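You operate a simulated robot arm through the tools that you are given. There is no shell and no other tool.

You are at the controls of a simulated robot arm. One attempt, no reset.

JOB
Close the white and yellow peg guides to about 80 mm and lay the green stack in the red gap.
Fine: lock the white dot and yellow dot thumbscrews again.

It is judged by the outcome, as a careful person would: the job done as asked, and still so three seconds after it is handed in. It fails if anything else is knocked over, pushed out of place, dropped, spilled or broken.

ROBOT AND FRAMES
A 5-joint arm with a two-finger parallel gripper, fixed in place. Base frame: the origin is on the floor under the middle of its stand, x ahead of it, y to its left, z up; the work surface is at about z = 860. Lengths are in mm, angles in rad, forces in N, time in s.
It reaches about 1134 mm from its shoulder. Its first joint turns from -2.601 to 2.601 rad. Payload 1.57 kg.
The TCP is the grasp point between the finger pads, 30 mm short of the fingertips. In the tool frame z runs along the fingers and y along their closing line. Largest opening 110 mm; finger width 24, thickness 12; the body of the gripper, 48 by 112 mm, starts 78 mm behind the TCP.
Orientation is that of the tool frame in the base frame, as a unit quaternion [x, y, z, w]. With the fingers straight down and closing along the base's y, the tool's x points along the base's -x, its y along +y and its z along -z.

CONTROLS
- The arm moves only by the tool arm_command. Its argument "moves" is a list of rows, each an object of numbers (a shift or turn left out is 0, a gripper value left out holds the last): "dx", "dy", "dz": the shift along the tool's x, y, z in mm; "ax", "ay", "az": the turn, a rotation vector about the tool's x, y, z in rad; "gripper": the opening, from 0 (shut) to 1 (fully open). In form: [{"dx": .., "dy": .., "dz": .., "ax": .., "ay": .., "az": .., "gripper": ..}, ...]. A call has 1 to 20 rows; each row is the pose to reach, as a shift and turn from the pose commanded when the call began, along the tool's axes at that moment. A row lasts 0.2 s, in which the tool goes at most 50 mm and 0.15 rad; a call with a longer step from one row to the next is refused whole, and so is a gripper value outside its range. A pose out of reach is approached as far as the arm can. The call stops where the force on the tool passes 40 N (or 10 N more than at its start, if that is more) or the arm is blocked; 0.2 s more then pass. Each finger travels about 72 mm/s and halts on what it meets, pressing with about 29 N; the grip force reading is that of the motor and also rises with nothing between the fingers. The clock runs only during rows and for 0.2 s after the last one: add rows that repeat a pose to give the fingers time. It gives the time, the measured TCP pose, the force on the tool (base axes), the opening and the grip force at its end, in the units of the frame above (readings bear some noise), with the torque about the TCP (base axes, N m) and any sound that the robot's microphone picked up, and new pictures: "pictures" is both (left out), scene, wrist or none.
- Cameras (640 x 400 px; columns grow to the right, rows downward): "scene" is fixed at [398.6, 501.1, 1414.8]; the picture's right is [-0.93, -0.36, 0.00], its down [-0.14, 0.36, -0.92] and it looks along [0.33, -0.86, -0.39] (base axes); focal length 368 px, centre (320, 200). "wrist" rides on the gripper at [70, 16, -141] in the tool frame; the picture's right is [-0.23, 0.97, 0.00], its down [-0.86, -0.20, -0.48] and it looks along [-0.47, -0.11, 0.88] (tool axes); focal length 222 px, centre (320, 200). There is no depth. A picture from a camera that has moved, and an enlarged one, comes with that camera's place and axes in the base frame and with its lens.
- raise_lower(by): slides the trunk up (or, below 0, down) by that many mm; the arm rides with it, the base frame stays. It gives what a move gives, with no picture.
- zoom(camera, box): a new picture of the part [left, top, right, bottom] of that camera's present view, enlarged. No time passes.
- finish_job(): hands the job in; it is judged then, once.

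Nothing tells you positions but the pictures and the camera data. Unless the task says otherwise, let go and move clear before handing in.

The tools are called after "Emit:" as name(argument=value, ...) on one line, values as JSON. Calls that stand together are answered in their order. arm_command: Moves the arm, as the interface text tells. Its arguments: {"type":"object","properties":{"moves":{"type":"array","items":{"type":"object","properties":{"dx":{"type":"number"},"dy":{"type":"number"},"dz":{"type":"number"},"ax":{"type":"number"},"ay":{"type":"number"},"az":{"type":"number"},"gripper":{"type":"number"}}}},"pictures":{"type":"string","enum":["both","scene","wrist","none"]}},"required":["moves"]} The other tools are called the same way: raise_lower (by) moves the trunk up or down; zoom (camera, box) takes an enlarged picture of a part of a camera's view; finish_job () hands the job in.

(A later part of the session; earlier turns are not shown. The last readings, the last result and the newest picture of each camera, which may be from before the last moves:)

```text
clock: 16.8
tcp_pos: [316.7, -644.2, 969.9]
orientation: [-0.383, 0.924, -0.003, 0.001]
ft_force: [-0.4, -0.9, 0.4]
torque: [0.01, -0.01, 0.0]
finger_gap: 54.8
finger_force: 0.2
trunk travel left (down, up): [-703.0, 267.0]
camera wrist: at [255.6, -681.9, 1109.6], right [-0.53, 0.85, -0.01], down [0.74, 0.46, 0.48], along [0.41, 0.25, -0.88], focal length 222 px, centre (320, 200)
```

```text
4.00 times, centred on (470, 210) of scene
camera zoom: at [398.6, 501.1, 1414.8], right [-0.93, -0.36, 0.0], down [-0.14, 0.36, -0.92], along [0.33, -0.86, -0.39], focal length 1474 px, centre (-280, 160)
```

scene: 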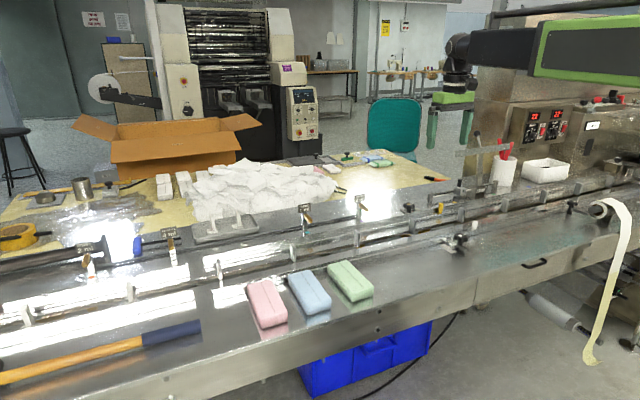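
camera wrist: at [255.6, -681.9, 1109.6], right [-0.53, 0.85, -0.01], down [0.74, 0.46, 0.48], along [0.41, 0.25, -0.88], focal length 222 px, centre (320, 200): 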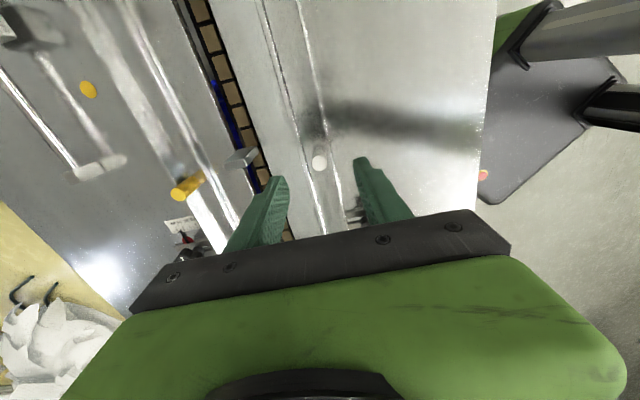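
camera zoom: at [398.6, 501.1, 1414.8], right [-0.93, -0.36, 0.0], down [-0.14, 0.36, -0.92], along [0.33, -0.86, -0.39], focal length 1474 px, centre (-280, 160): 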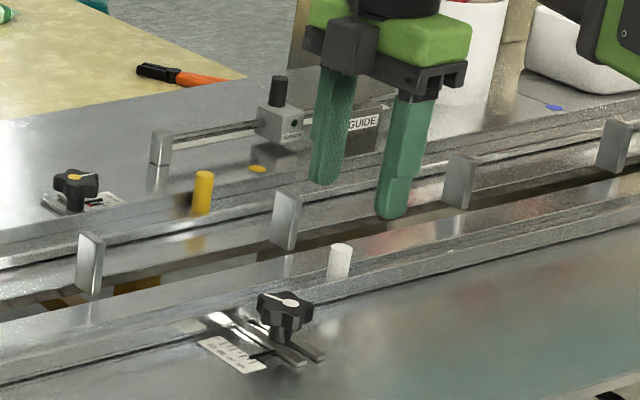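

The peg is exactly under the TCP. Lowering so that the fingertips are at about z = 880, then closing on the peg.

Emit:
raise_lower(by=-58)

Emit:
arm_command(moves=[{"gripper": 0.35}, {"gripper": 0.2}, {"gripper": 0.05}, {"gripper": 0.0}, {"gripper": 0.0}, {"gripper": 0.0}], pictures="wrist")

Emit:
zoom(camera="wrist", box=[160, 100, 480, 300])

Emit:
zoom(camera="scene", box=[400, 180, 520, 260])

```text
clock: 17.8
tcp_pos: [316.3, -644.1, 912.0]
orientation: [-0.383, 0.924, -0.002, -0.001]
ft_force: [-0.5, 1.1, 0.2]
torque: [-0.02, 0.02, 0.02]
finger_gap: 54.8
finger_force: 0.0
trunk travel left (down, up): [-645.0, 325.0]
```

```text
clock: 19.2
tcp_pos: [315.3, -645.4, 911.9]
orientation: [-0.383, 0.924, -0.002, 0.0]
ft_force: [0.3, -1.2, 1.0]
torque: [0.23, 0.2, -0.04]
finger_gap: 15.6
finger_force: 31.0
trunk travel left (down, up): [-645.0, 325.0]
camera wrist: at [255.9, -681.8, 1051.6], right [-0.53, 0.85, -0.01], down [0.74, 0.47, 0.48], along [0.41, 0.25, -0.88], focal length 222 px, centre (320, 200)
```

wrist: 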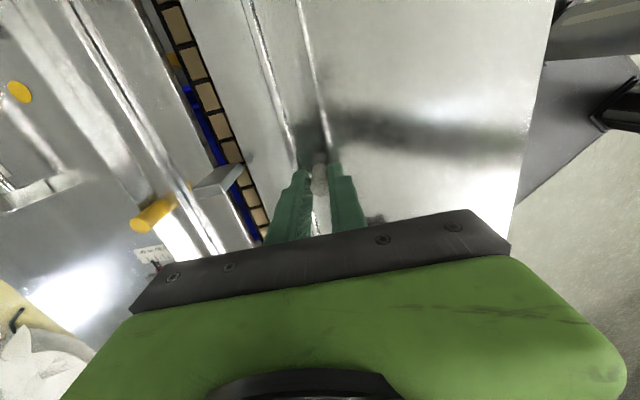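

```text
2.00 times, centred on (320, 200) of wrist
camera zoom: at [255.9, -681.8, 1051.6], right [-0.53, 0.85, -0.01], down [0.74, 0.47, 0.48], along [0.41, 0.25, -0.88], focal length 444 px, centre (320, 200)
```

zoom: 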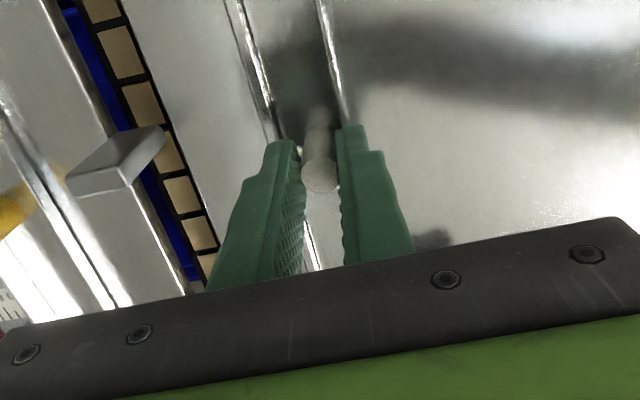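

```text
5.00 times, centred on (460, 220) of scene
camera zoom: at [398.6, 501.1, 1414.8], right [-0.93, -0.36, 0.0], down [-0.14, 0.36, -0.92], along [0.33, -0.86, -0.39], focal length 1842 px, centre (-380, 100)
```

zoom: 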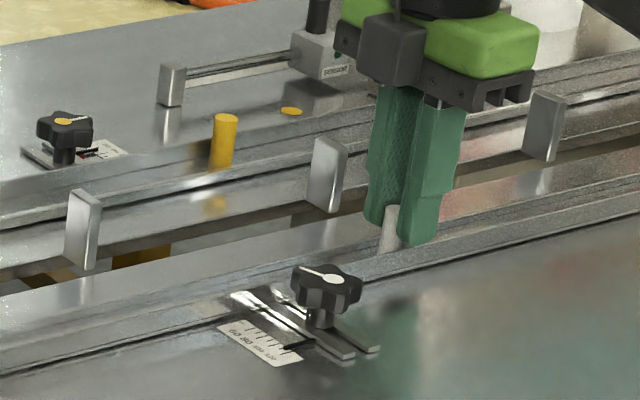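

The peg (Ø≈15.6 mm) is held. I'll move it inward (tool −y) 5 mm and check force and whether the guide follows.

Emit:
arm_command(moves=[{"dy": -1.5}, {"dy": -3}, {"dy": -5}, {"dy": -5}], pictures="scene")

Emit:
zoom(camera="scene", box=[400, 200, 490, 260])

```text
clock: 20.2
tcp_pos: [320.0, -647.3, 912.3]
orientation: [-0.383, 0.924, -0.003, 0.001]
ft_force: [-0.7, 0.6, -1.0]
torque: [0.2, 0.34, 0.01]
finger_gap: 15.5
finger_force: 31.7
trunk travel left (down, up): [-645.0, 325.0]
```

scene: 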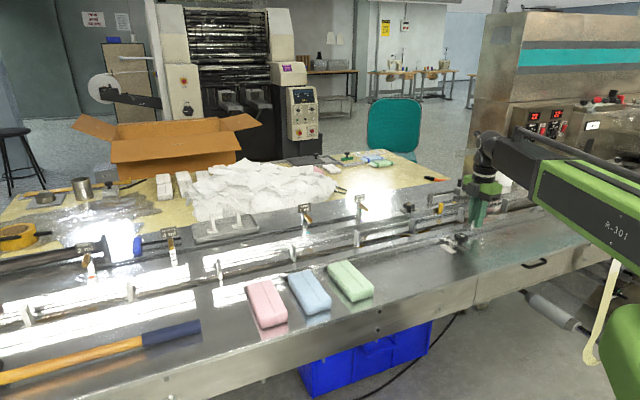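

```text
6.67 times, centred on (445, 230) of scene
camera zoom: at [398.6, 501.1, 1414.8], right [-0.93, -0.36, 0.0], down [-0.14, 0.36, -0.92], along [0.33, -0.86, -0.39], focal length 2456 px, centre (-513, 0)
```

zoom: 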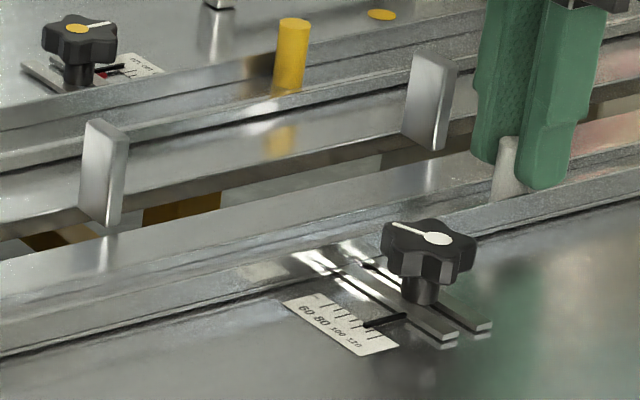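

The guide slides freely (pointer moved, no force). Moving a further 9 mm, then reading the scale.

Emit:
arm_command(moves=[{"dy": -3}, {"dy": -6}, {"dy": -9}, {"dy": -9}], pictures="none")

Emit:
zoom(camera="scene", box=[430, 225, 475, 255])

Emit:
zoom(camera="wrist", box=[160, 100, 480, 300])

```text
clock: 21.2
tcp_pos: [325.6, -654.3, 911.3]
orientation: [-0.382, 0.924, -0.003, 0.001]
ft_force: [-0.6, 0.7, -0.3]
torque: [0.36, 0.12, 0.0]
finger_gap: 15.7
finger_force: 30.9
trunk travel left (down, up): [-645.0, 325.0]
```

```text
13.33 times, centred on (452, 240) of scene
camera zoom: at [398.6, 501.1, 1414.8], right [-0.93, -0.36, 0.0], down [-0.14, 0.36, -0.92], along [0.33, -0.86, -0.39], focal length 4912 px, centre (-1447, -333)
```

zoom: 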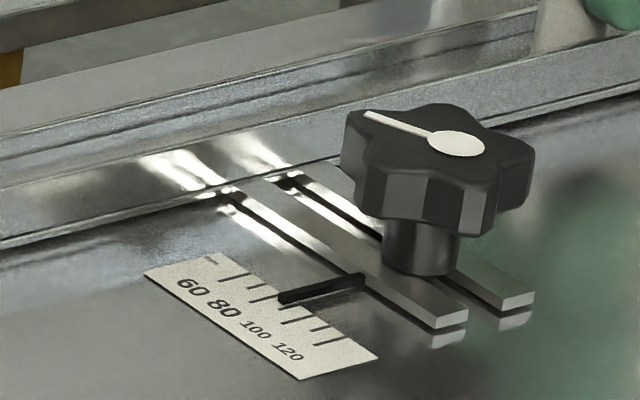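

```text
2.00 times, centred on (320, 200) of wrist
camera zoom: at [265.5, -691.5, 1051.6], right [-0.53, 0.85, -0.01], down [0.74, 0.47, 0.48], along [0.41, 0.25, -0.88], focal length 444 px, centre (320, 200)
```

zoom: 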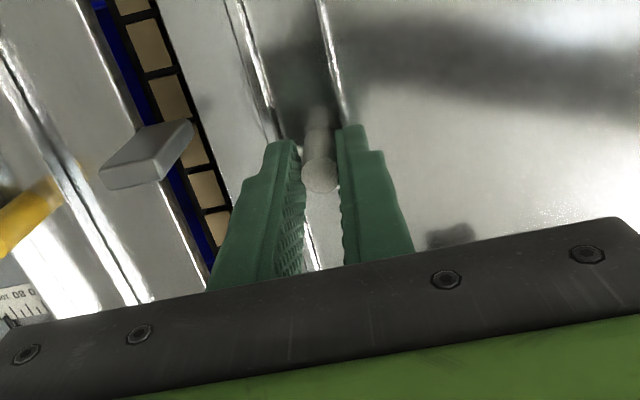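

The pointer now reads roughly 84 (scale is 0.5 mm per unit). I'll move 2 mm more, release, lift and check the reading from above.

Emit:
arm_command(moves=[{"dy": -1}, {"dy": -2}, {"dy": -2}, {"dy": -2, "gripper": 0.3}, {"dy": -2, "gripper": 0.4}, {"dy": -2, "gripper": 0.4}], pictures="none")

Emit:
raise_lower(by=60)

Emit:
zoom(camera="scene", box=[430, 225, 475, 255])

```text
clock: 22.6
tcp_pos: [326.3, -655.2, 911.3]
orientation: [-0.383, 0.924, -0.002, 0.001]
ft_force: [0.2, 0.1, 0.0]
torque: [0.0, -0.03, 0.01]
finger_gap: 44.0
finger_force: 0.1
trunk travel left (down, up): [-645.0, 325.0]
```

```text
clock: 23.6
tcp_pos: [327.9, -655.4, 972.8]
orientation: [-0.383, 0.924, -0.003, 0.001]
ft_force: [0.0, -0.5, -0.2]
torque: [-0.01, 0.01, 0.02]
finger_gap: 44.0
finger_force: 0.1
trunk travel left (down, up): [-705.0, 265.0]
```

```text
13.33 times, centred on (452, 240) of scene
camera zoom: at [398.6, 501.1, 1414.8], right [-0.93, -0.36, 0.0], down [-0.14, 0.36, -0.92], along [0.33, -0.86, -0.39], focal length 4912 px, centre (-1447, -333)
```

zoom: 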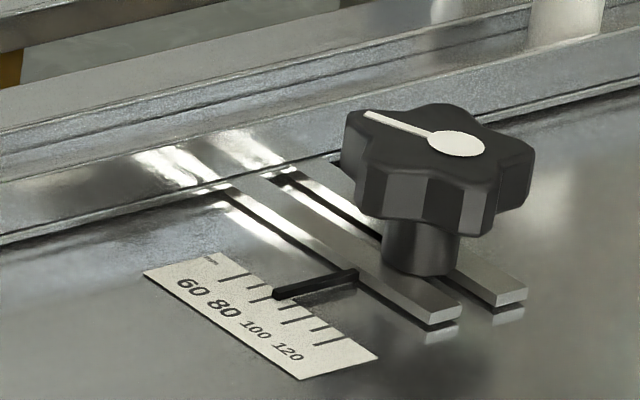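

White pointer reads ~80 now. I'll go back over the white knob in the released orientation, and check the scale from above before re-locking.

Emit:
arm_command(moves=[{"dx": -34, "dy": 20, "az": -0.128, "gripper": 0.5}, {"dx": -68, "dy": 40, "az": -0.256, "gripper": 0.5}, {"dx": -101.1, "dy": 60.2, "az": -0.383, "gripper": 0.5}, {"dx": -101.1, "dy": 60.2, "az": -0.383, "gripper": 0.5}], pictures="wrist")

Emit:
zoom(camera="wrist", box=[270, 140, 366, 200])

```text
clock: 24.6
tcp_pos: [356.6, -541.8, 971.5]
orientation: [-0.552, 0.834, -0.003, 0.0]
ft_force: [-0.1, 0.9, -0.1]
torque: [0.0, -0.01, -0.02]
finger_gap: 54.9
finger_force: 0.0
trunk travel left (down, up): [-705.0, 265.0]
camera wrist: at [315.1, -598.9, 1111.8], right [-0.81, 0.59, -0.01], down [0.52, 0.71, 0.48], along [0.29, 0.38, -0.88], focal length 222 px, centre (320, 200)
```

wrist: 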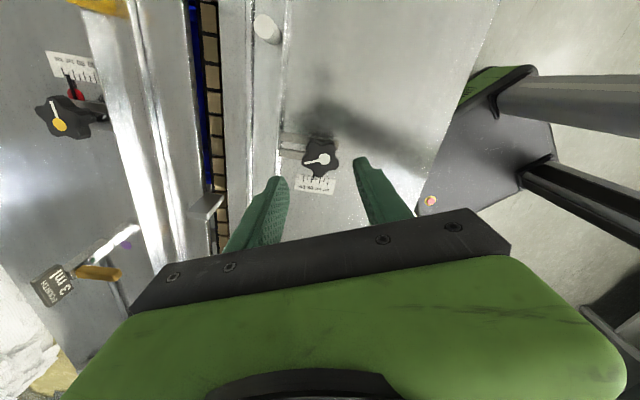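

```text
6.67 times, centred on (318, 170) of wrist
camera zoom: at [315.1, -598.9, 1111.8], right [-0.81, 0.59, -0.01], down [0.52, 0.71, 0.48], along [0.29, 0.38, -0.88], focal length 1481 px, centre (333, 400)
```

zoom: 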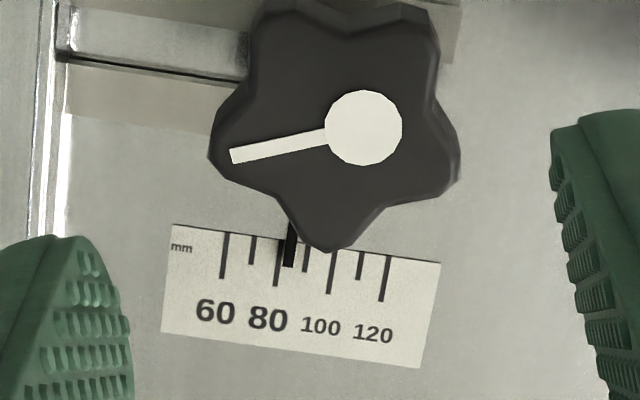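

From directly above, the white pointer reads about 84, so I'll go back to the peg and close 2 mm more before locking.

Emit:
arm_command(moves=[{"dx": 39, "dy": -6.6, "az": 0.128, "gripper": 0.5}, {"dx": 78, "dy": -13.2, "az": 0.256, "gripper": 0.5}, {"dx": 117, "dy": -19.9, "az": 0.383, "gripper": 0.5}, {"dx": 117, "dy": -19.9, "az": 0.383, "gripper": 0.5}], pictures="wrist")

Emit:
raise_lower(by=-60)

Emit:
arm_command(moves=[{"gripper": 0.35}, {"gripper": 0.2}, {"gripper": 0.05}, {"gripper": 0.0}, {"gripper": 0.0}, {"gripper": 0.0}], pictures="wrist")

Emit:
zoom(camera="scene", box=[430, 225, 475, 255])

```text
clock: 25.6
tcp_pos: [330.0, -658.4, 971.9]
orientation: [-0.382, 0.924, -0.003, 0.001]
ft_force: [0.1, 0.0, -0.5]
torque: [0.01, -0.01, -0.01]
finger_gap: 54.8
finger_force: 0.0
trunk travel left (down, up): [-705.0, 265.0]
camera wrist: at [268.3, -695.2, 1111.5], right [-0.53, 0.85, -0.01], down [0.75, 0.46, 0.48], along [0.41, 0.25, -0.88], focal length 222 px, centre (320, 200)
```

wrist: 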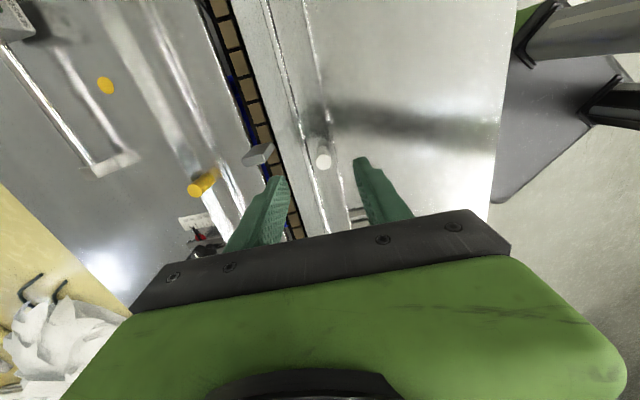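

```text
clock: 26.6
tcp_pos: [329.3, -657.9, 911.7]
orientation: [-0.383, 0.924, -0.003, 0.0]
ft_force: [-0.2, 0.3, -0.5]
torque: [-0.04, -0.03, 0.02]
finger_gap: 55.3
finger_force: 0.1
trunk travel left (down, up): [-645.0, 325.0]
```

```text
clock: 28.0
tcp_pos: [329.3, -657.9, 910.9]
orientation: [-0.382, 0.924, -0.002, 0.001]
ft_force: [0.4, -1.6, 2.1]
torque: [0.32, 0.08, -0.01]
finger_gap: 15.3
finger_force: 31.4
trunk travel left (down, up): [-645.0, 325.0]
camera wrist: at [268.6, -694.9, 1051.6], right [-0.53, 0.85, -0.01], down [0.74, 0.47, 0.48], along [0.41, 0.25, -0.88], focal length 222 px, centre (320, 200)
```

wrist: 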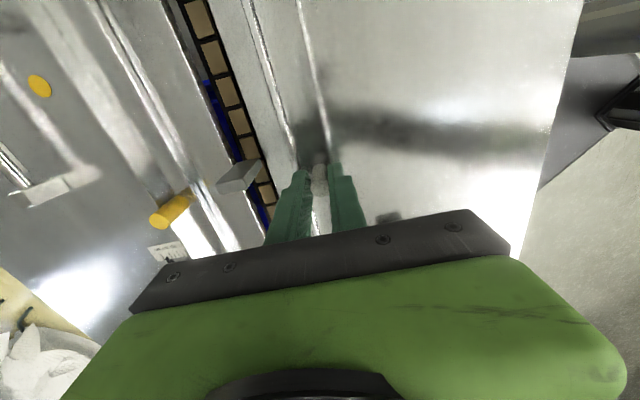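

```text
13.33 times, centred on (452, 240) of scene
camera zoom: at [398.6, 501.1, 1414.8], right [-0.93, -0.36, 0.0], down [-0.14, 0.36, -0.92], along [0.33, -0.86, -0.39], focal length 4912 px, centre (-1447, -333)
```

zoom: 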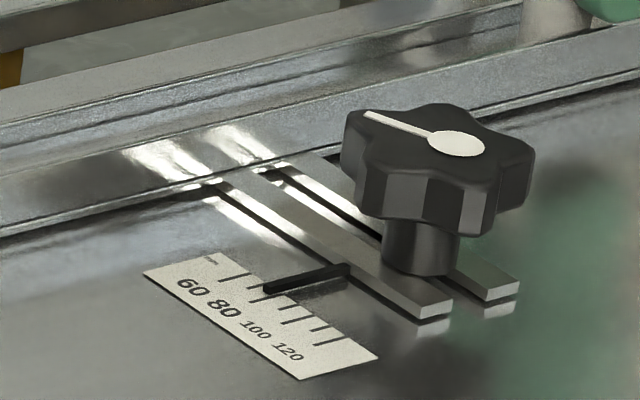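

The pointer is now near 78; I'll back out 1 mm and release.

Emit:
arm_command(moves=[{"dy": 0.5}, {"dy": 1.0}, {"dy": 1.0}, {"dy": 1.0}, {"dy": 1.0, "gripper": 0.3}, {"dy": 1.0, "gripper": 0.4}, {"dy": 1.0, "gripper": 0.4}], pictures="none")

Emit:
zoom(camera="scene", box=[430, 225, 475, 255])

Emit:
raise_lower(by=60)

```text
clock: 29.6
tcp_pos: [328.8, -657.1, 911.2]
orientation: [-0.382, 0.924, -0.002, 0.001]
ft_force: [0.5, -0.2, 0.6]
torque: [0.0, -0.01, 0.01]
finger_gap: 43.9
finger_force: 0.0
trunk travel left (down, up): [-645.0, 325.0]
```

```text
13.33 times, centred on (452, 240) of scene
camera zoom: at [398.6, 501.1, 1414.8], right [-0.93, -0.36, 0.0], down [-0.14, 0.36, -0.92], along [0.33, -0.86, -0.39], focal length 4912 px, centre (-1447, -333)
```

zoom: 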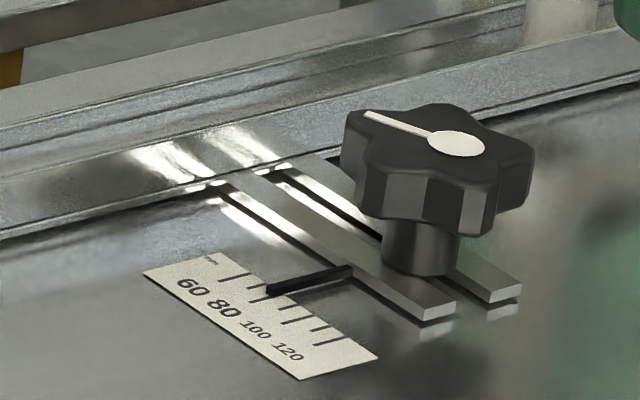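

```text
clock: 30.6
tcp_pos: [328.0, -656.7, 972.1]
orientation: [-0.382, 0.924, -0.003, 0.001]
ft_force: [0.3, -1.0, 0.3]
torque: [0.01, 0.0, 0.0]
finger_gap: 44.1
finger_force: 0.0
trunk travel left (down, up): [-705.0, 265.0]
```

Emit:
arm_command(moves=[{"dx": -34, "dy": 20, "az": -0.128, "gripper": 0.5}, {"dx": -68, "dy": 40, "az": -0.256, "gripper": 0.5}, {"dx": -101.1, "dy": 61.1, "az": -0.383, "gripper": 0.5}, {"dx": -101.1, "dy": 61.1, "az": -0.383, "gripper": 0.5}], pictures="wrist")

Emit:
zoom(camera="wrist", box=[270, 140, 366, 200])

```text
clock: 31.6
tcp_pos: [357.1, -542.7, 970.4]
orientation: [-0.552, 0.834, -0.003, -0.001]
ft_force: [0.1, -0.4, -0.1]
torque: [-0.01, -0.01, 0.01]
finger_gap: 54.8
finger_force: 0.1
trunk travel left (down, up): [-705.0, 265.0]
camera wrist: at [315.3, -599.3, 1111.8], right [-0.81, 0.59, -0.01], down [0.52, 0.71, 0.48], along [0.29, 0.38, -0.88], focal length 222 px, centre (320, 200)
```

wrist: 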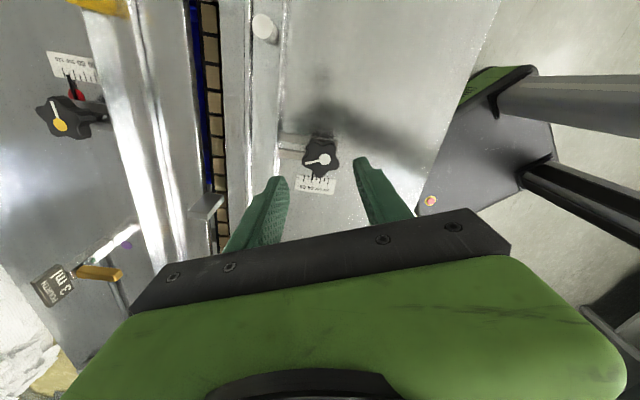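

```text
6.67 times, centred on (318, 170) of wrist
camera zoom: at [315.3, -599.3, 1111.8], right [-0.81, 0.59, -0.01], down [0.52, 0.71, 0.48], along [0.29, 0.38, -0.88], focal length 1481 px, centre (333, 400)
```

zoom: 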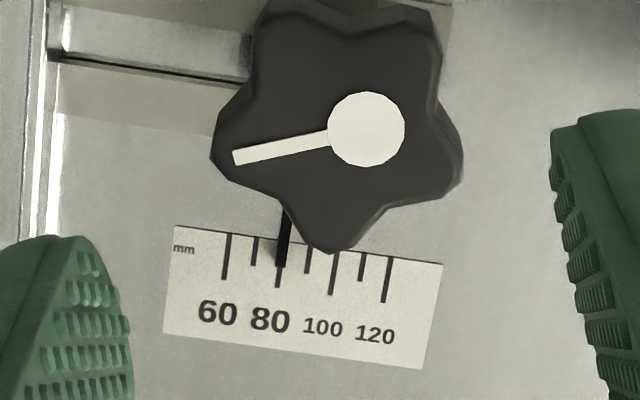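

White now reads 80. Lowering onto the white knob again, gripping it in the released orientation.

Emit:
raise_lower(by=-61)

Emit:
arm_command(moves=[{"dx": -0.3, "dy": 0.7, "gripper": 0.4}, {"dx": -0.3, "dy": 0.7, "gripper": 0.2}, {"dx": -0.3, "dy": 0.7, "gripper": 0.2}, {"dx": -0.3, "dy": 0.7, "gripper": 0.2}, {"dx": -0.3, "dy": 0.7, "gripper": 0.2}], pictures="wrist")

Emit:
zoom(camera="wrist", box=[240, 130, 400, 230])

```text
clock: 32.6
tcp_pos: [357.6, -543.2, 910.3]
orientation: [-0.551, 0.834, -0.003, 0.0]
ft_force: [-1.0, 1.1, 0.0]
torque: [0.01, -0.01, 0.0]
finger_gap: 54.9
finger_force: 0.1
trunk travel left (down, up): [-644.0, 326.0]
```

```text
clock: 33.8
tcp_pos: [356.2, -541.8, 911.2]
orientation: [-0.551, 0.834, -0.003, 0.0]
ft_force: [1.9, -2.8, 4.5]
torque: [0.26, 0.02, 0.01]
finger_gap: 38.6
finger_force: 44.5
trunk travel left (down, up): [-644.0, 326.0]
camera wrist: at [314.5, -599.2, 1050.8], right [-0.81, 0.59, -0.01], down [0.52, 0.71, 0.48], along [0.29, 0.38, -0.88], focal length 222 px, centre (320, 200)
```

wrist: 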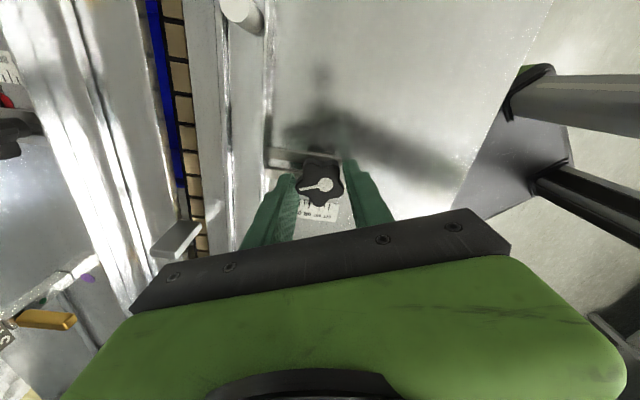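

```text
4.00 times, centred on (320, 180) of wrist
camera zoom: at [314.5, -599.2, 1050.8], right [-0.81, 0.59, -0.01], down [0.52, 0.71, 0.48], along [0.29, 0.38, -0.88], focal length 888 px, centre (320, 280)
```

zoom: 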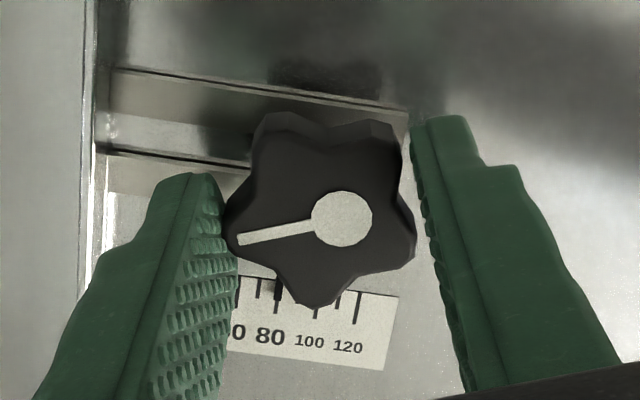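

Good grip, low lateral force. Turning clockwise to lock, in steps.

Emit:
arm_command(moves=[{"az": 0.13}, {"az": 0.26}, {"az": 0.39}, {"az": 0.52}, {"az": 0.65}, {"az": 0.65}], pictures="none")

```text
clock: 35.2
tcp_pos: [356.4, -541.9, 909.8]
orientation: [-0.255, 0.967, -0.002, 0.0]
ft_force: [-4.4, 1.0, -2.3]
torque: [-0.42, 1.28, 0.0]
finger_gap: 38.5
finger_force: 44.6
trunk travel left (down, up): [-644.0, 326.0]
```

Emit:
arm_command(moves=[{"az": 0.13}, {"az": 0.26}, {"az": 0.39}, {"az": 0.52}, {"az": 0.65}, {"az": 0.65}], pictures="none")

```text
clock: 36.6
tcp_pos: [355.1, -540.2, 910.4]
orientation: [0.066, 0.998, -0.002, 0.002]
ft_force: [-14.1, 17.9, -21.3]
torque: [0.63, 0.22, 0.0]
finger_gap: 38.5
finger_force: 44.5
trunk travel left (down, up): [-644.0, 326.0]
```

Emit:
arm_command(moves=[{"dx": 0.8, "dy": 0.6, "az": 0.1}, {"dx": 0.8, "dy": 0.6, "az": 0.22}, {"dx": 0.8, "dy": 0.6, "az": 0.34}, {"dx": 0.8, "dy": 0.6, "az": 0.46}, {"dx": 0.8, "dy": 0.6, "az": 0.58}, {"dx": 0.8, "dy": 0.6, "az": 0.65}, {"dx": 0.8, "dy": 0.6, "az": 0.65}], pictures="wrist")

Emit:
zoom(camera="wrist", box=[240, 130, 400, 230])

```text
clock: 38.2
tcp_pos: [355.9, -539.8, 910.7]
orientation: [0.382, 0.924, -0.001, 0.001]
ft_force: [-2.6, 22.5, -17.9]
torque: [0.26, 0.52, -0.01]
finger_gap: 38.5
finger_force: 44.1
trunk travel left (down, up): [-644.0, 326.0]
camera wrist: at [318.7, -478.9, 1050.5], right [0.85, 0.53, 0.0], down [0.46, -0.74, 0.48], along [0.26, -0.41, -0.88], focal length 222 px, centre (320, 200)
```

wrist: 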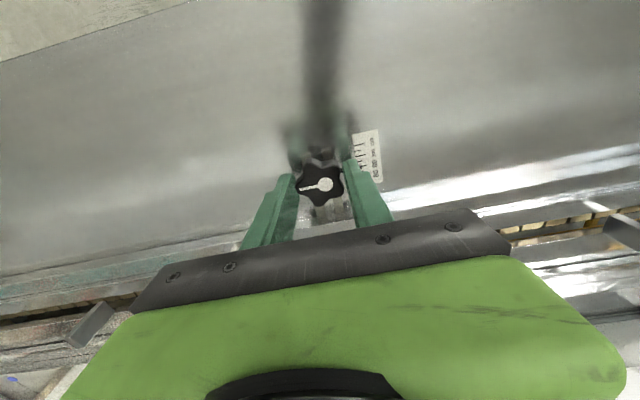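

```text
4.00 times, centred on (320, 180) of wrist
camera zoom: at [318.7, -478.9, 1050.5], right [0.85, 0.53, 0.0], down [0.46, -0.74, 0.48], along [0.26, -0.41, -0.88], focal length 888 px, centre (320, 280)
```

zoom: 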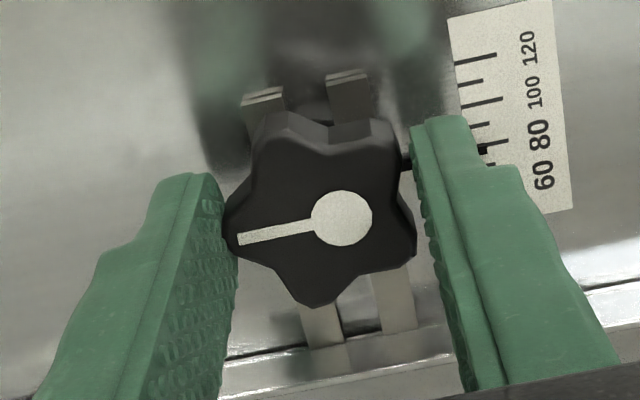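

Back at the original knob angle. I'll relieve the side load and try a little extra tightening to feel for the stop.

Emit:
arm_command(moves=[{"dx": 0.6, "dy": 0.6}, {"dx": 0.6, "dy": 0.6, "az": 0.06}, {"dx": 0.6, "dy": 0.6, "az": 0.12}, {"dx": 0.6, "dy": 0.6, "az": 0.18}, {"dx": 0.6, "dy": 0.6, "az": 0.18}], pictures="wrist")

Emit:
zoom(camera="wrist", box=[240, 130, 400, 230])

```text
clock: 39.4
tcp_pos: [356.0, -540.5, 912.0]
orientation: [0.464, 0.886, -0.002, 0.003]
ft_force: [7.8, 4.1, 5.5]
torque: [0.34, -0.5, 0.21]
finger_gap: 38.1
finger_force: 43.5
trunk travel left (down, up): [-644.0, 326.0]
camera wrist: at [330.4, -472.9, 1050.5], right [0.93, 0.37, 0.0], down [0.32, -0.81, 0.48], along [0.18, -0.45, -0.87], focal length 222 px, centre (320, 200)
```

wrist: 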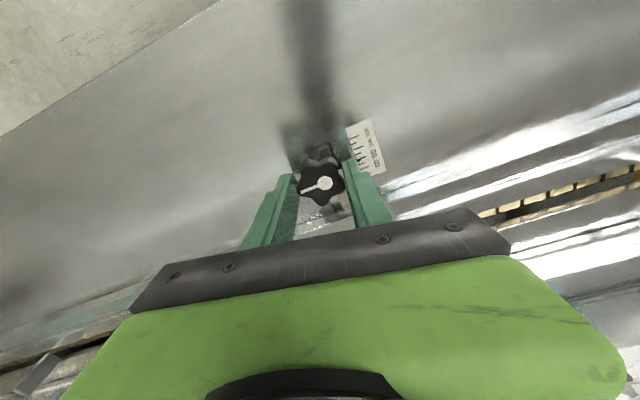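

```text
4.00 times, centred on (320, 180) of wrist
camera zoom: at [330.4, -472.9, 1050.5], right [0.93, 0.37, 0.0], down [0.32, -0.81, 0.48], along [0.18, -0.45, -0.87], focal length 888 px, centre (320, 280)
```

zoom: 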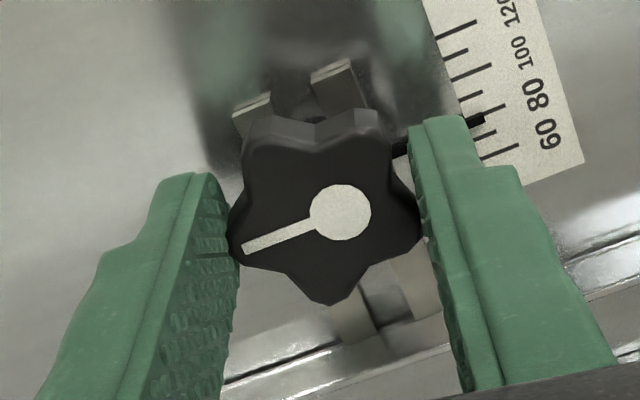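

The gripper met the stop (0.21 N m, knob stayed at its original angle), so the white screw is tight. Releasing, lifting and checking the white scale from above.

Emit:
arm_command(moves=[{"az": -0.1}, {"az": -0.18}, {"az": -0.18, "gripper": 0.5}, {"az": -0.18, "gripper": 0.55}, {"az": -0.18, "gripper": 0.55}], pictures="none")

Emit:
raise_lower(by=80)

Emit:
zoom(camera="wrist", box=[280, 120, 376, 180])

Emit:
zoom(camera="scene", box=[430, 225, 475, 255])

```text
clock: 40.6
tcp_pos: [356.3, -540.2, 910.4]
orientation: [0.381, 0.924, -0.001, 0.002]
ft_force: [0.7, -0.6, -0.2]
torque: [-0.01, -0.02, -0.02]
finger_gap: 60.7
finger_force: 0.1
trunk travel left (down, up): [-644.0, 326.0]
```

```text
clock: 41.8
tcp_pos: [356.7, -540.9, 990.6]
orientation: [0.381, 0.925, 0.0, 0.003]
ft_force: [-1.2, -0.4, 0.6]
torque: [0.01, -0.02, -0.03]
finger_gap: 60.7
finger_force: 0.1
trunk travel left (down, up): [-724.0, 246.0]
```

```text
6.67 times, centred on (328, 150) of wrist
camera zoom: at [318.1, -479.0, 1130.2], right [0.85, 0.53, 0.0], down [0.46, -0.74, 0.48], along [0.26, -0.41, -0.88], focal length 1481 px, centre (267, 533)
```

zoom: 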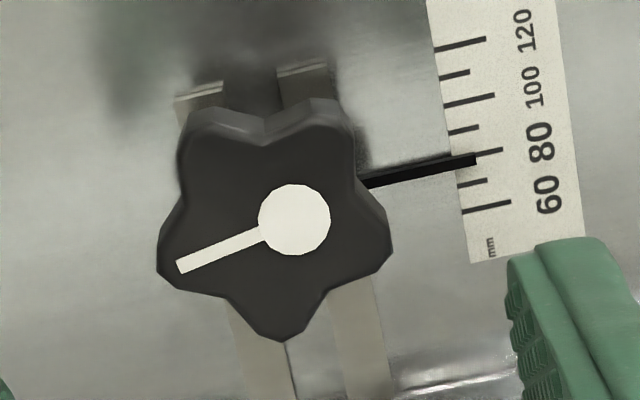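

```text
13.33 times, centred on (452, 240) of scene
camera zoom: at [398.6, 501.1, 1414.8], right [-0.93, -0.36, 0.0], down [-0.14, 0.36, -0.92], along [0.33, -0.86, -0.39], focal length 4912 px, centre (-1447, -333)
```

zoom: 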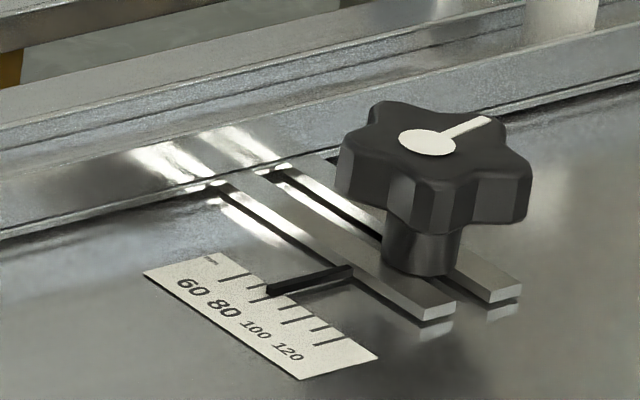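

The guide stays at 80, but my back-turn took the knob ~8° off its stop. I'll regrip, turn clockwise to the stop again and open without turning back.

Emit:
raise_lower(by=-80)

Emit:
arm_command(moves=[{"gripper": 0.4}, {"gripper": 0.2}, {"gripper": 0.2}, {"gripper": 0.2}, {"gripper": 0.2, "az": 0.06}, {"gripper": 0.2, "az": 0.12}, {"gripper": 0.2, "az": 0.18}, {"gripper": 0.2, "az": 0.24}, {"gripper": 0.2, "az": 0.3}, {"gripper": 0.2, "az": 0.3}], pictures="wrist")

Emit:
zoom(camera="wrist", box=[240, 130, 400, 230])

```text
clock: 42.9
tcp_pos: [355.8, -539.9, 911.7]
orientation: [0.381, 0.925, -0.002, 0.002]
ft_force: [0.7, -0.6, -0.7]
torque: [-0.02, 0.0, -0.01]
finger_gap: 60.4
finger_force: 0.0
trunk travel left (down, up): [-644.0, 326.0]
```

```text
clock: 45.1
tcp_pos: [356.4, -539.6, 910.7]
orientation: [0.515, 0.857, -0.002, 0.002]
ft_force: [5.6, 5.2, -0.3]
torque: [0.05, -0.23, 0.01]
finger_gap: 37.3
finger_force: 43.4
trunk travel left (down, up): [-644.0, 326.0]
camera wrist: at [338.5, -469.9, 1050.3], right [0.97, 0.26, 0.0], down [0.22, -0.85, 0.48], along [0.13, -0.47, -0.88], focal length 222 px, centre (320, 200)
```

wrist: 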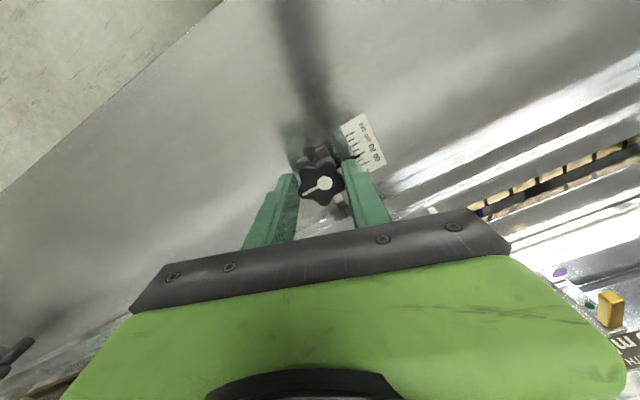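

```text
4.00 times, centred on (320, 180) of wrist
camera zoom: at [338.5, -469.9, 1050.3], right [0.97, 0.26, 0.0], down [0.22, -0.85, 0.48], along [0.13, -0.47, -0.88], focal length 888 px, centre (320, 280)
```

zoom: 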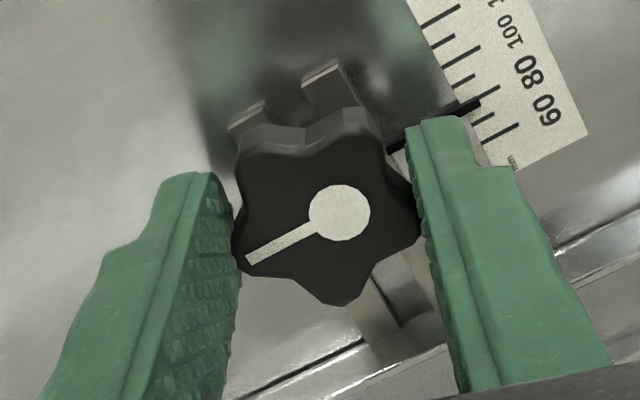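

The knob line is back along its original locked direction (against the stop). Opening without turning and lifting.

Emit:
arm_command(moves=[{"gripper": 0.5}, {"gripper": 0.55}, {"gripper": 0.55}], pictures="none")

Emit:
raise_lower(by=80)

Emit:
zoom(camera="wrist", box=[280, 120, 376, 180])

Emit:
zoom(camera="scene", box=[430, 225, 475, 255])

```text
clock: 45.9
tcp_pos: [356.6, -540.0, 909.7]
orientation: [0.515, 0.857, -0.002, 0.002]
ft_force: [0.5, -0.4, 0.1]
torque: [-0.01, 0.01, 0.05]
finger_gap: 60.5
finger_force: 0.1
trunk travel left (down, up): [-644.0, 326.0]
```

```text
clock: 47.1
tcp_pos: [355.6, -540.2, 990.5]
orientation: [0.515, 0.857, -0.001, 0.002]
ft_force: [0.3, 0.4, -0.3]
torque: [-0.01, 0.0, 0.0]
finger_gap: 60.6
finger_force: 0.0
trunk travel left (down, up): [-724.0, 246.0]
```

```text
6.67 times, centred on (328, 150) of wrist
camera zoom: at [337.8, -470.5, 1130.2], right [0.97, 0.26, 0.0], down [0.22, -0.85, 0.48], along [0.13, -0.47, -0.88], focal length 1481 px, centre (267, 533)
```

zoom: 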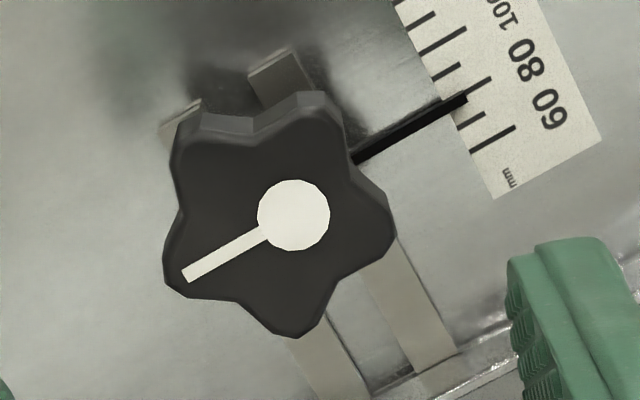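

```text
13.33 times, centred on (452, 240) of scene
camera zoom: at [398.6, 501.1, 1414.8], right [-0.93, -0.36, 0.0], down [-0.14, 0.36, -0.92], along [0.33, -0.86, -0.39], focal length 4912 px, centre (-1447, -333)
```

zoom: 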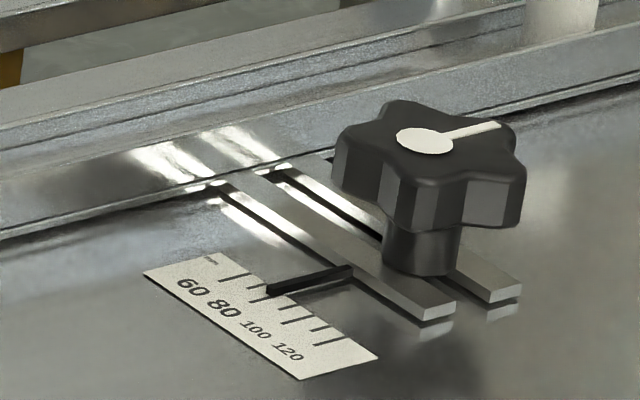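

White is locked at 80. Now I go across to the yellow-dot knob, estimated axis (532, −716), with the fingers closing along the conveyor.

Emit:
arm_command(moves=[{"dx": -39.6, "dy": 12.2, "az": -0.05}, {"dx": -79.3, "dy": 24.3, "az": -0.1}, {"dx": -119, "dy": 36.5, "az": -0.15}, {"dx": -158.6, "dy": 48.7, "az": -0.2}, {"dx": -198.3, "dy": 60.8, "az": -0.25}, {"dx": -237.9, "dy": 73, "az": -0.3}, {"dx": -237.9, "dy": 73, "az": -0.3}], pictures="wrist")

Emit:
zoom(camera="wrist", box=[240, 100, 400, 200])

Emit:
zoom(camera="scene", box=[370, 160, 490, 240])

```text
clock: 48.7
tcp_pos: [531.0, -717.6, 990.6]
orientation: [0.382, 0.924, -0.003, 0.003]
ft_force: [0.1, -0.3, -0.1]
torque: [0.0, 0.01, 0.01]
finger_gap: 60.4
finger_force: 0.1
trunk travel left (down, up): [-724.0, 246.0]
camera wrist: at [494.0, -656.6, 1130.3], right [0.85, 0.53, 0.0], down [0.46, -0.74, 0.48], along [0.26, -0.41, -0.88], focal length 222 px, centre (320, 200)
```

wrist: 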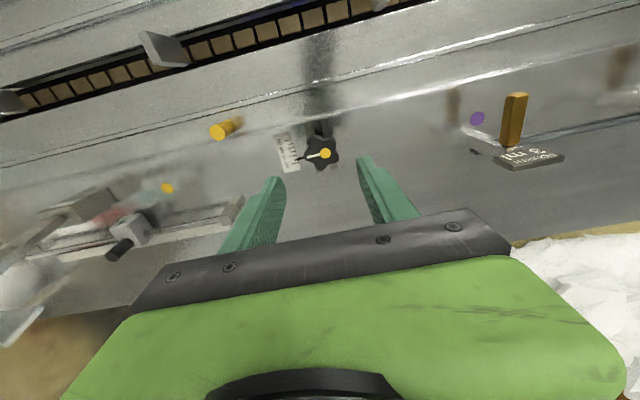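

```text
4.00 times, centred on (320, 150) of wrist
camera zoom: at [494.0, -656.6, 1130.3], right [0.85, 0.53, 0.0], down [0.46, -0.74, 0.48], along [0.26, -0.41, -0.88], focal length 888 px, centre (320, 400)
```

zoom: 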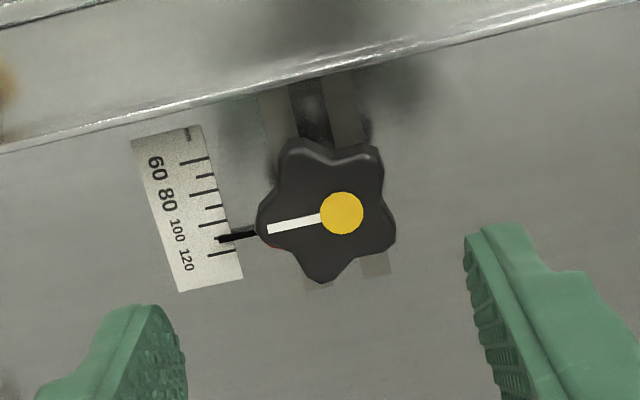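

```text
5.00 times, centred on (430, 200) of scene
camera zoom: at [398.6, 501.1, 1414.8], right [-0.93, -0.36, 0.0], down [-0.14, 0.36, -0.92], along [0.33, -0.86, -0.39], focal length 1842 px, centre (-230, 200)
```

zoom: 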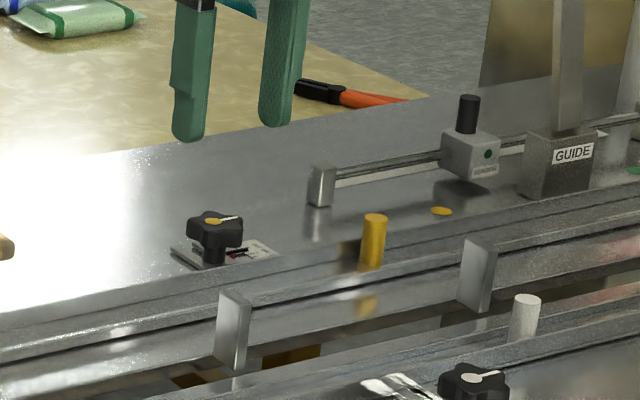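

Yellow pointer reads ~111 and its knob line points the same way as the white one did. Lowering over the yellow knob and gripping.

Emit:
raise_lower(by=-80)

Emit:
zoom(camera="wrist", box=[200, 100, 440, 250])

Emit:
arm_command(moves=[{"dx": 0.5, "dy": 0.5, "gripper": 0.4}, {"dx": 0.5, "dy": 0.5, "gripper": 0.2}, {"dx": 0.5, "dy": 0.5, "gripper": 0.2}, {"dx": 0.5, "dy": 0.5, "gripper": 0.2}, {"dx": 0.5, "dy": 0.5, "gripper": 0.2}], pictures="wrist")

Emit:
zoom(camera="wrist", box=[240, 130, 400, 230])

```text
clock: 49.9
tcp_pos: [531.7, -719.0, 911.0]
orientation: [0.381, 0.925, -0.002, 0.002]
ft_force: [0.3, -0.4, 0.4]
torque: [0.01, 0.0, -0.03]
finger_gap: 60.6
finger_force: 0.0
trunk travel left (down, up): [-644.0, 326.0]
```

```text
2.67 times, centred on (320, 175) of wrist
camera zoom: at [494.1, -656.5, 1050.3], right [0.85, 0.53, 0.0], down [0.46, -0.74, 0.48], along [0.26, -0.41, -0.88], focal length 592 px, centre (320, 267)
```

zoom: 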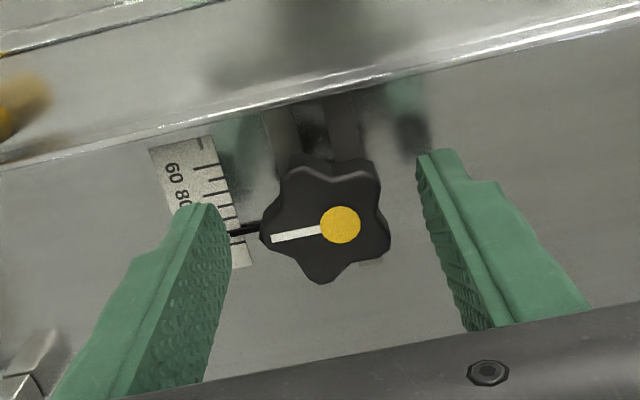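

```text
clock: 51.1
tcp_pos: [532.3, -715.2, 910.3]
orientation: [0.381, 0.924, -0.001, 0.003]
ft_force: [6.6, 5.8, -0.7]
torque: [0.63, -0.52, 0.03]
finger_gap: 38.6
finger_force: 44.4
trunk travel left (down, up): [-644.0, 326.0]
camera wrist: at [494.8, -655.1, 1050.2], right [0.85, 0.53, 0.0], down [0.46, -0.74, 0.48], along [0.26, -0.41, -0.88], focal length 222 px, centre (320, 200)
```

wrist: 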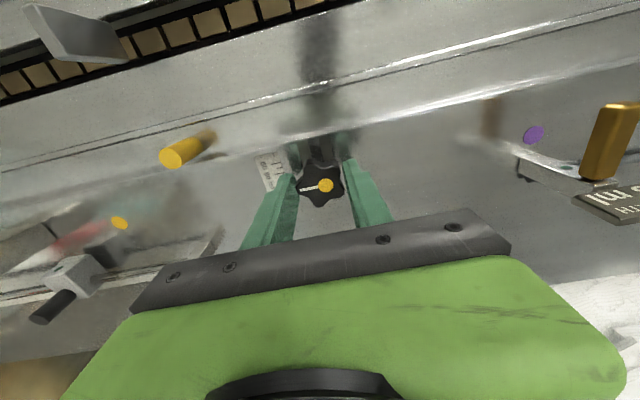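

```text
4.00 times, centred on (320, 180) of wrist
camera zoom: at [494.8, -655.1, 1050.2], right [0.85, 0.53, 0.0], down [0.46, -0.74, 0.48], along [0.26, -0.41, -0.88], focal length 888 px, centre (320, 280)
```

zoom: 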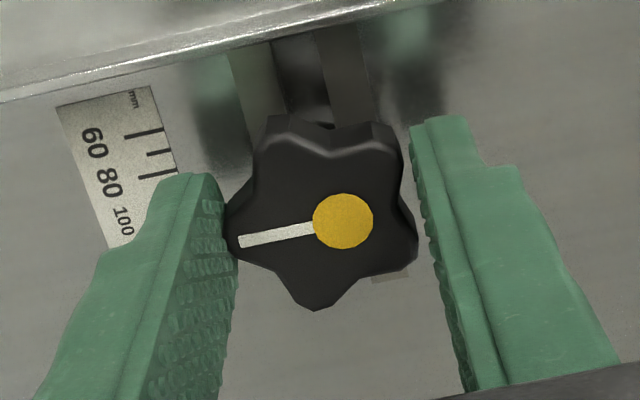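

Gripped cleanly. Turning the yellow knob counter-clockwise in steps.

Emit:
arm_command(moves=[{"dy": 0.5, "az": -0.13}, {"dy": 0.5, "az": -0.26}, {"dy": 0.5, "az": -0.39}, {"dy": 0.5, "az": -0.52}, {"dy": 0.5, "az": -0.65}, {"dy": 0.5, "az": -0.65}], pictures="none")

```text
clock: 52.5
tcp_pos: [531.9, -717.4, 911.2]
orientation: [0.066, 0.998, -0.003, 0.002]
ft_force: [2.4, -2.9, 2.9]
torque: [-0.07, -0.96, -0.01]
finger_gap: 38.6
finger_force: 44.6
trunk travel left (down, up): [-644.0, 326.0]
```

Emit:
arm_command(moves=[{"az": -0.13}, {"az": -0.26}, {"az": -0.39}, {"az": -0.52}, {"az": -0.65}, {"az": -0.65}], pictures="none")

```text
clock: 53.9
tcp_pos: [532.1, -718.0, 909.8]
orientation: [-0.257, 0.966, -0.006, 0.001]
ft_force: [11.6, -25.2, 21.0]
torque: [-0.02, -0.56, -0.05]
finger_gap: 38.8
finger_force: 43.9
trunk travel left (down, up): [-644.0, 326.0]
```

Emit:
arm_command(moves=[{"dx": 0.1, "dy": -1.2, "az": -0.05}, {"dx": 0.1, "dy": -1.2, "az": -0.18}, {"dx": 0.1, "dy": -1.2, "az": -0.31}, {"dx": 0.1, "dy": -1.2, "az": -0.44}, {"dx": 0.1, "dy": -1.2, "az": -0.57}, {"dx": 0.1, "dy": -1.2, "az": -0.65}, {"dx": 0.1, "dy": -1.2, "az": -0.65}], pictures="wrist")

Emit:
zoom(camera="wrist", box=[240, 130, 400, 230])

```text
clock: 55.5
tcp_pos: [532.9, -720.2, 910.9]
orientation: [-0.552, 0.834, -0.004, 0.0]
ft_force: [11.7, -21.8, 18.3]
torque: [0.19, -0.42, -0.02]
finger_gap: 38.9
finger_force: 44.2
trunk travel left (down, up): [-644.0, 326.0]
camera wrist: at [491.0, -776.0, 1050.5], right [-0.81, 0.59, -0.01], down [0.52, 0.71, 0.48], along [0.29, 0.38, -0.88], focal length 222 px, centre (320, 200)
```

wrist: 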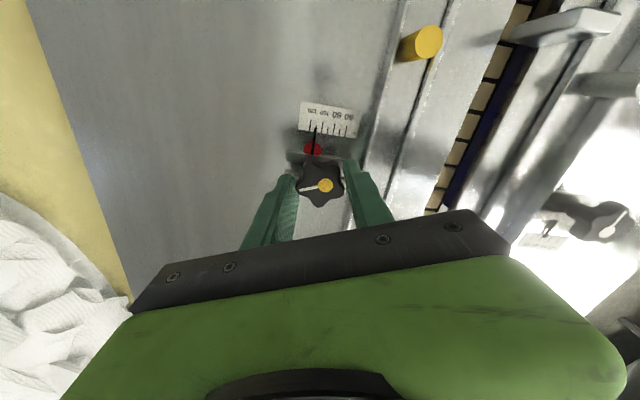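

```text
4.00 times, centred on (320, 180) of wrist
camera zoom: at [491.0, -776.0, 1050.5], right [-0.81, 0.59, -0.01], down [0.52, 0.71, 0.48], along [0.29, 0.38, -0.88], focal length 888 px, centre (320, 280)
```

zoom: 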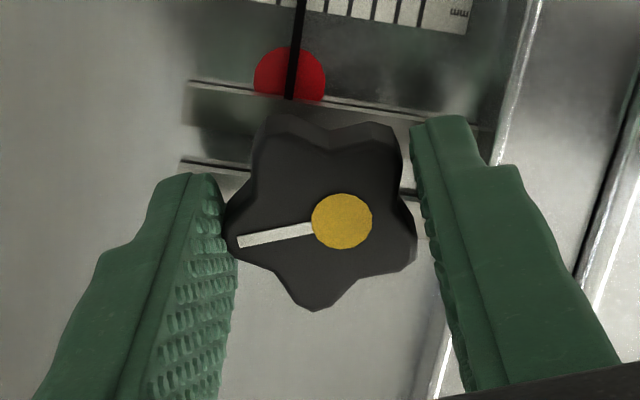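

The yellow screw is turned 112° and the red dot is clearly visible. Releasing, lifting, and moving to the yellow peg with the fingers closing across the conveyor.

Emit:
arm_command(moves=[{"gripper": 0.45}, {"gripper": 0.5}, {"gripper": 0.5}], pictures="none")

Emit:
raise_lower(by=60)

Emit:
zoom(camera="wrist", box=[240, 60, 480, 210])

```text
clock: 56.3
tcp_pos: [533.6, -717.5, 910.8]
orientation: [-0.551, 0.835, -0.004, 0.001]
ft_force: [0.6, -0.4, 0.2]
torque: [0.01, 0.01, 0.01]
finger_gap: 55.3
finger_force: 0.0
trunk travel left (down, up): [-644.0, 326.0]
```

```text
clock: 57.3
tcp_pos: [532.4, -717.2, 969.6]
orientation: [-0.551, 0.835, -0.004, 0.0]
ft_force: [-0.1, 0.6, 0.2]
torque: [-0.01, 0.01, 0.02]
finger_gap: 55.0
finger_force: 0.1
trunk travel left (down, up): [-704.0, 266.0]
```

```text
2.67 times, centred on (360, 135) of wrist
camera zoom: at [490.8, -775.2, 1110.7], right [-0.81, 0.59, -0.01], down [0.52, 0.71, 0.48], along [0.29, 0.38, -0.88], focal length 592 px, centre (213, 373)
```

zoom: 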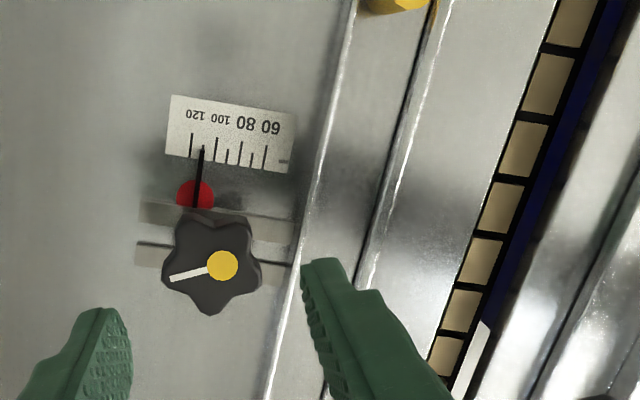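

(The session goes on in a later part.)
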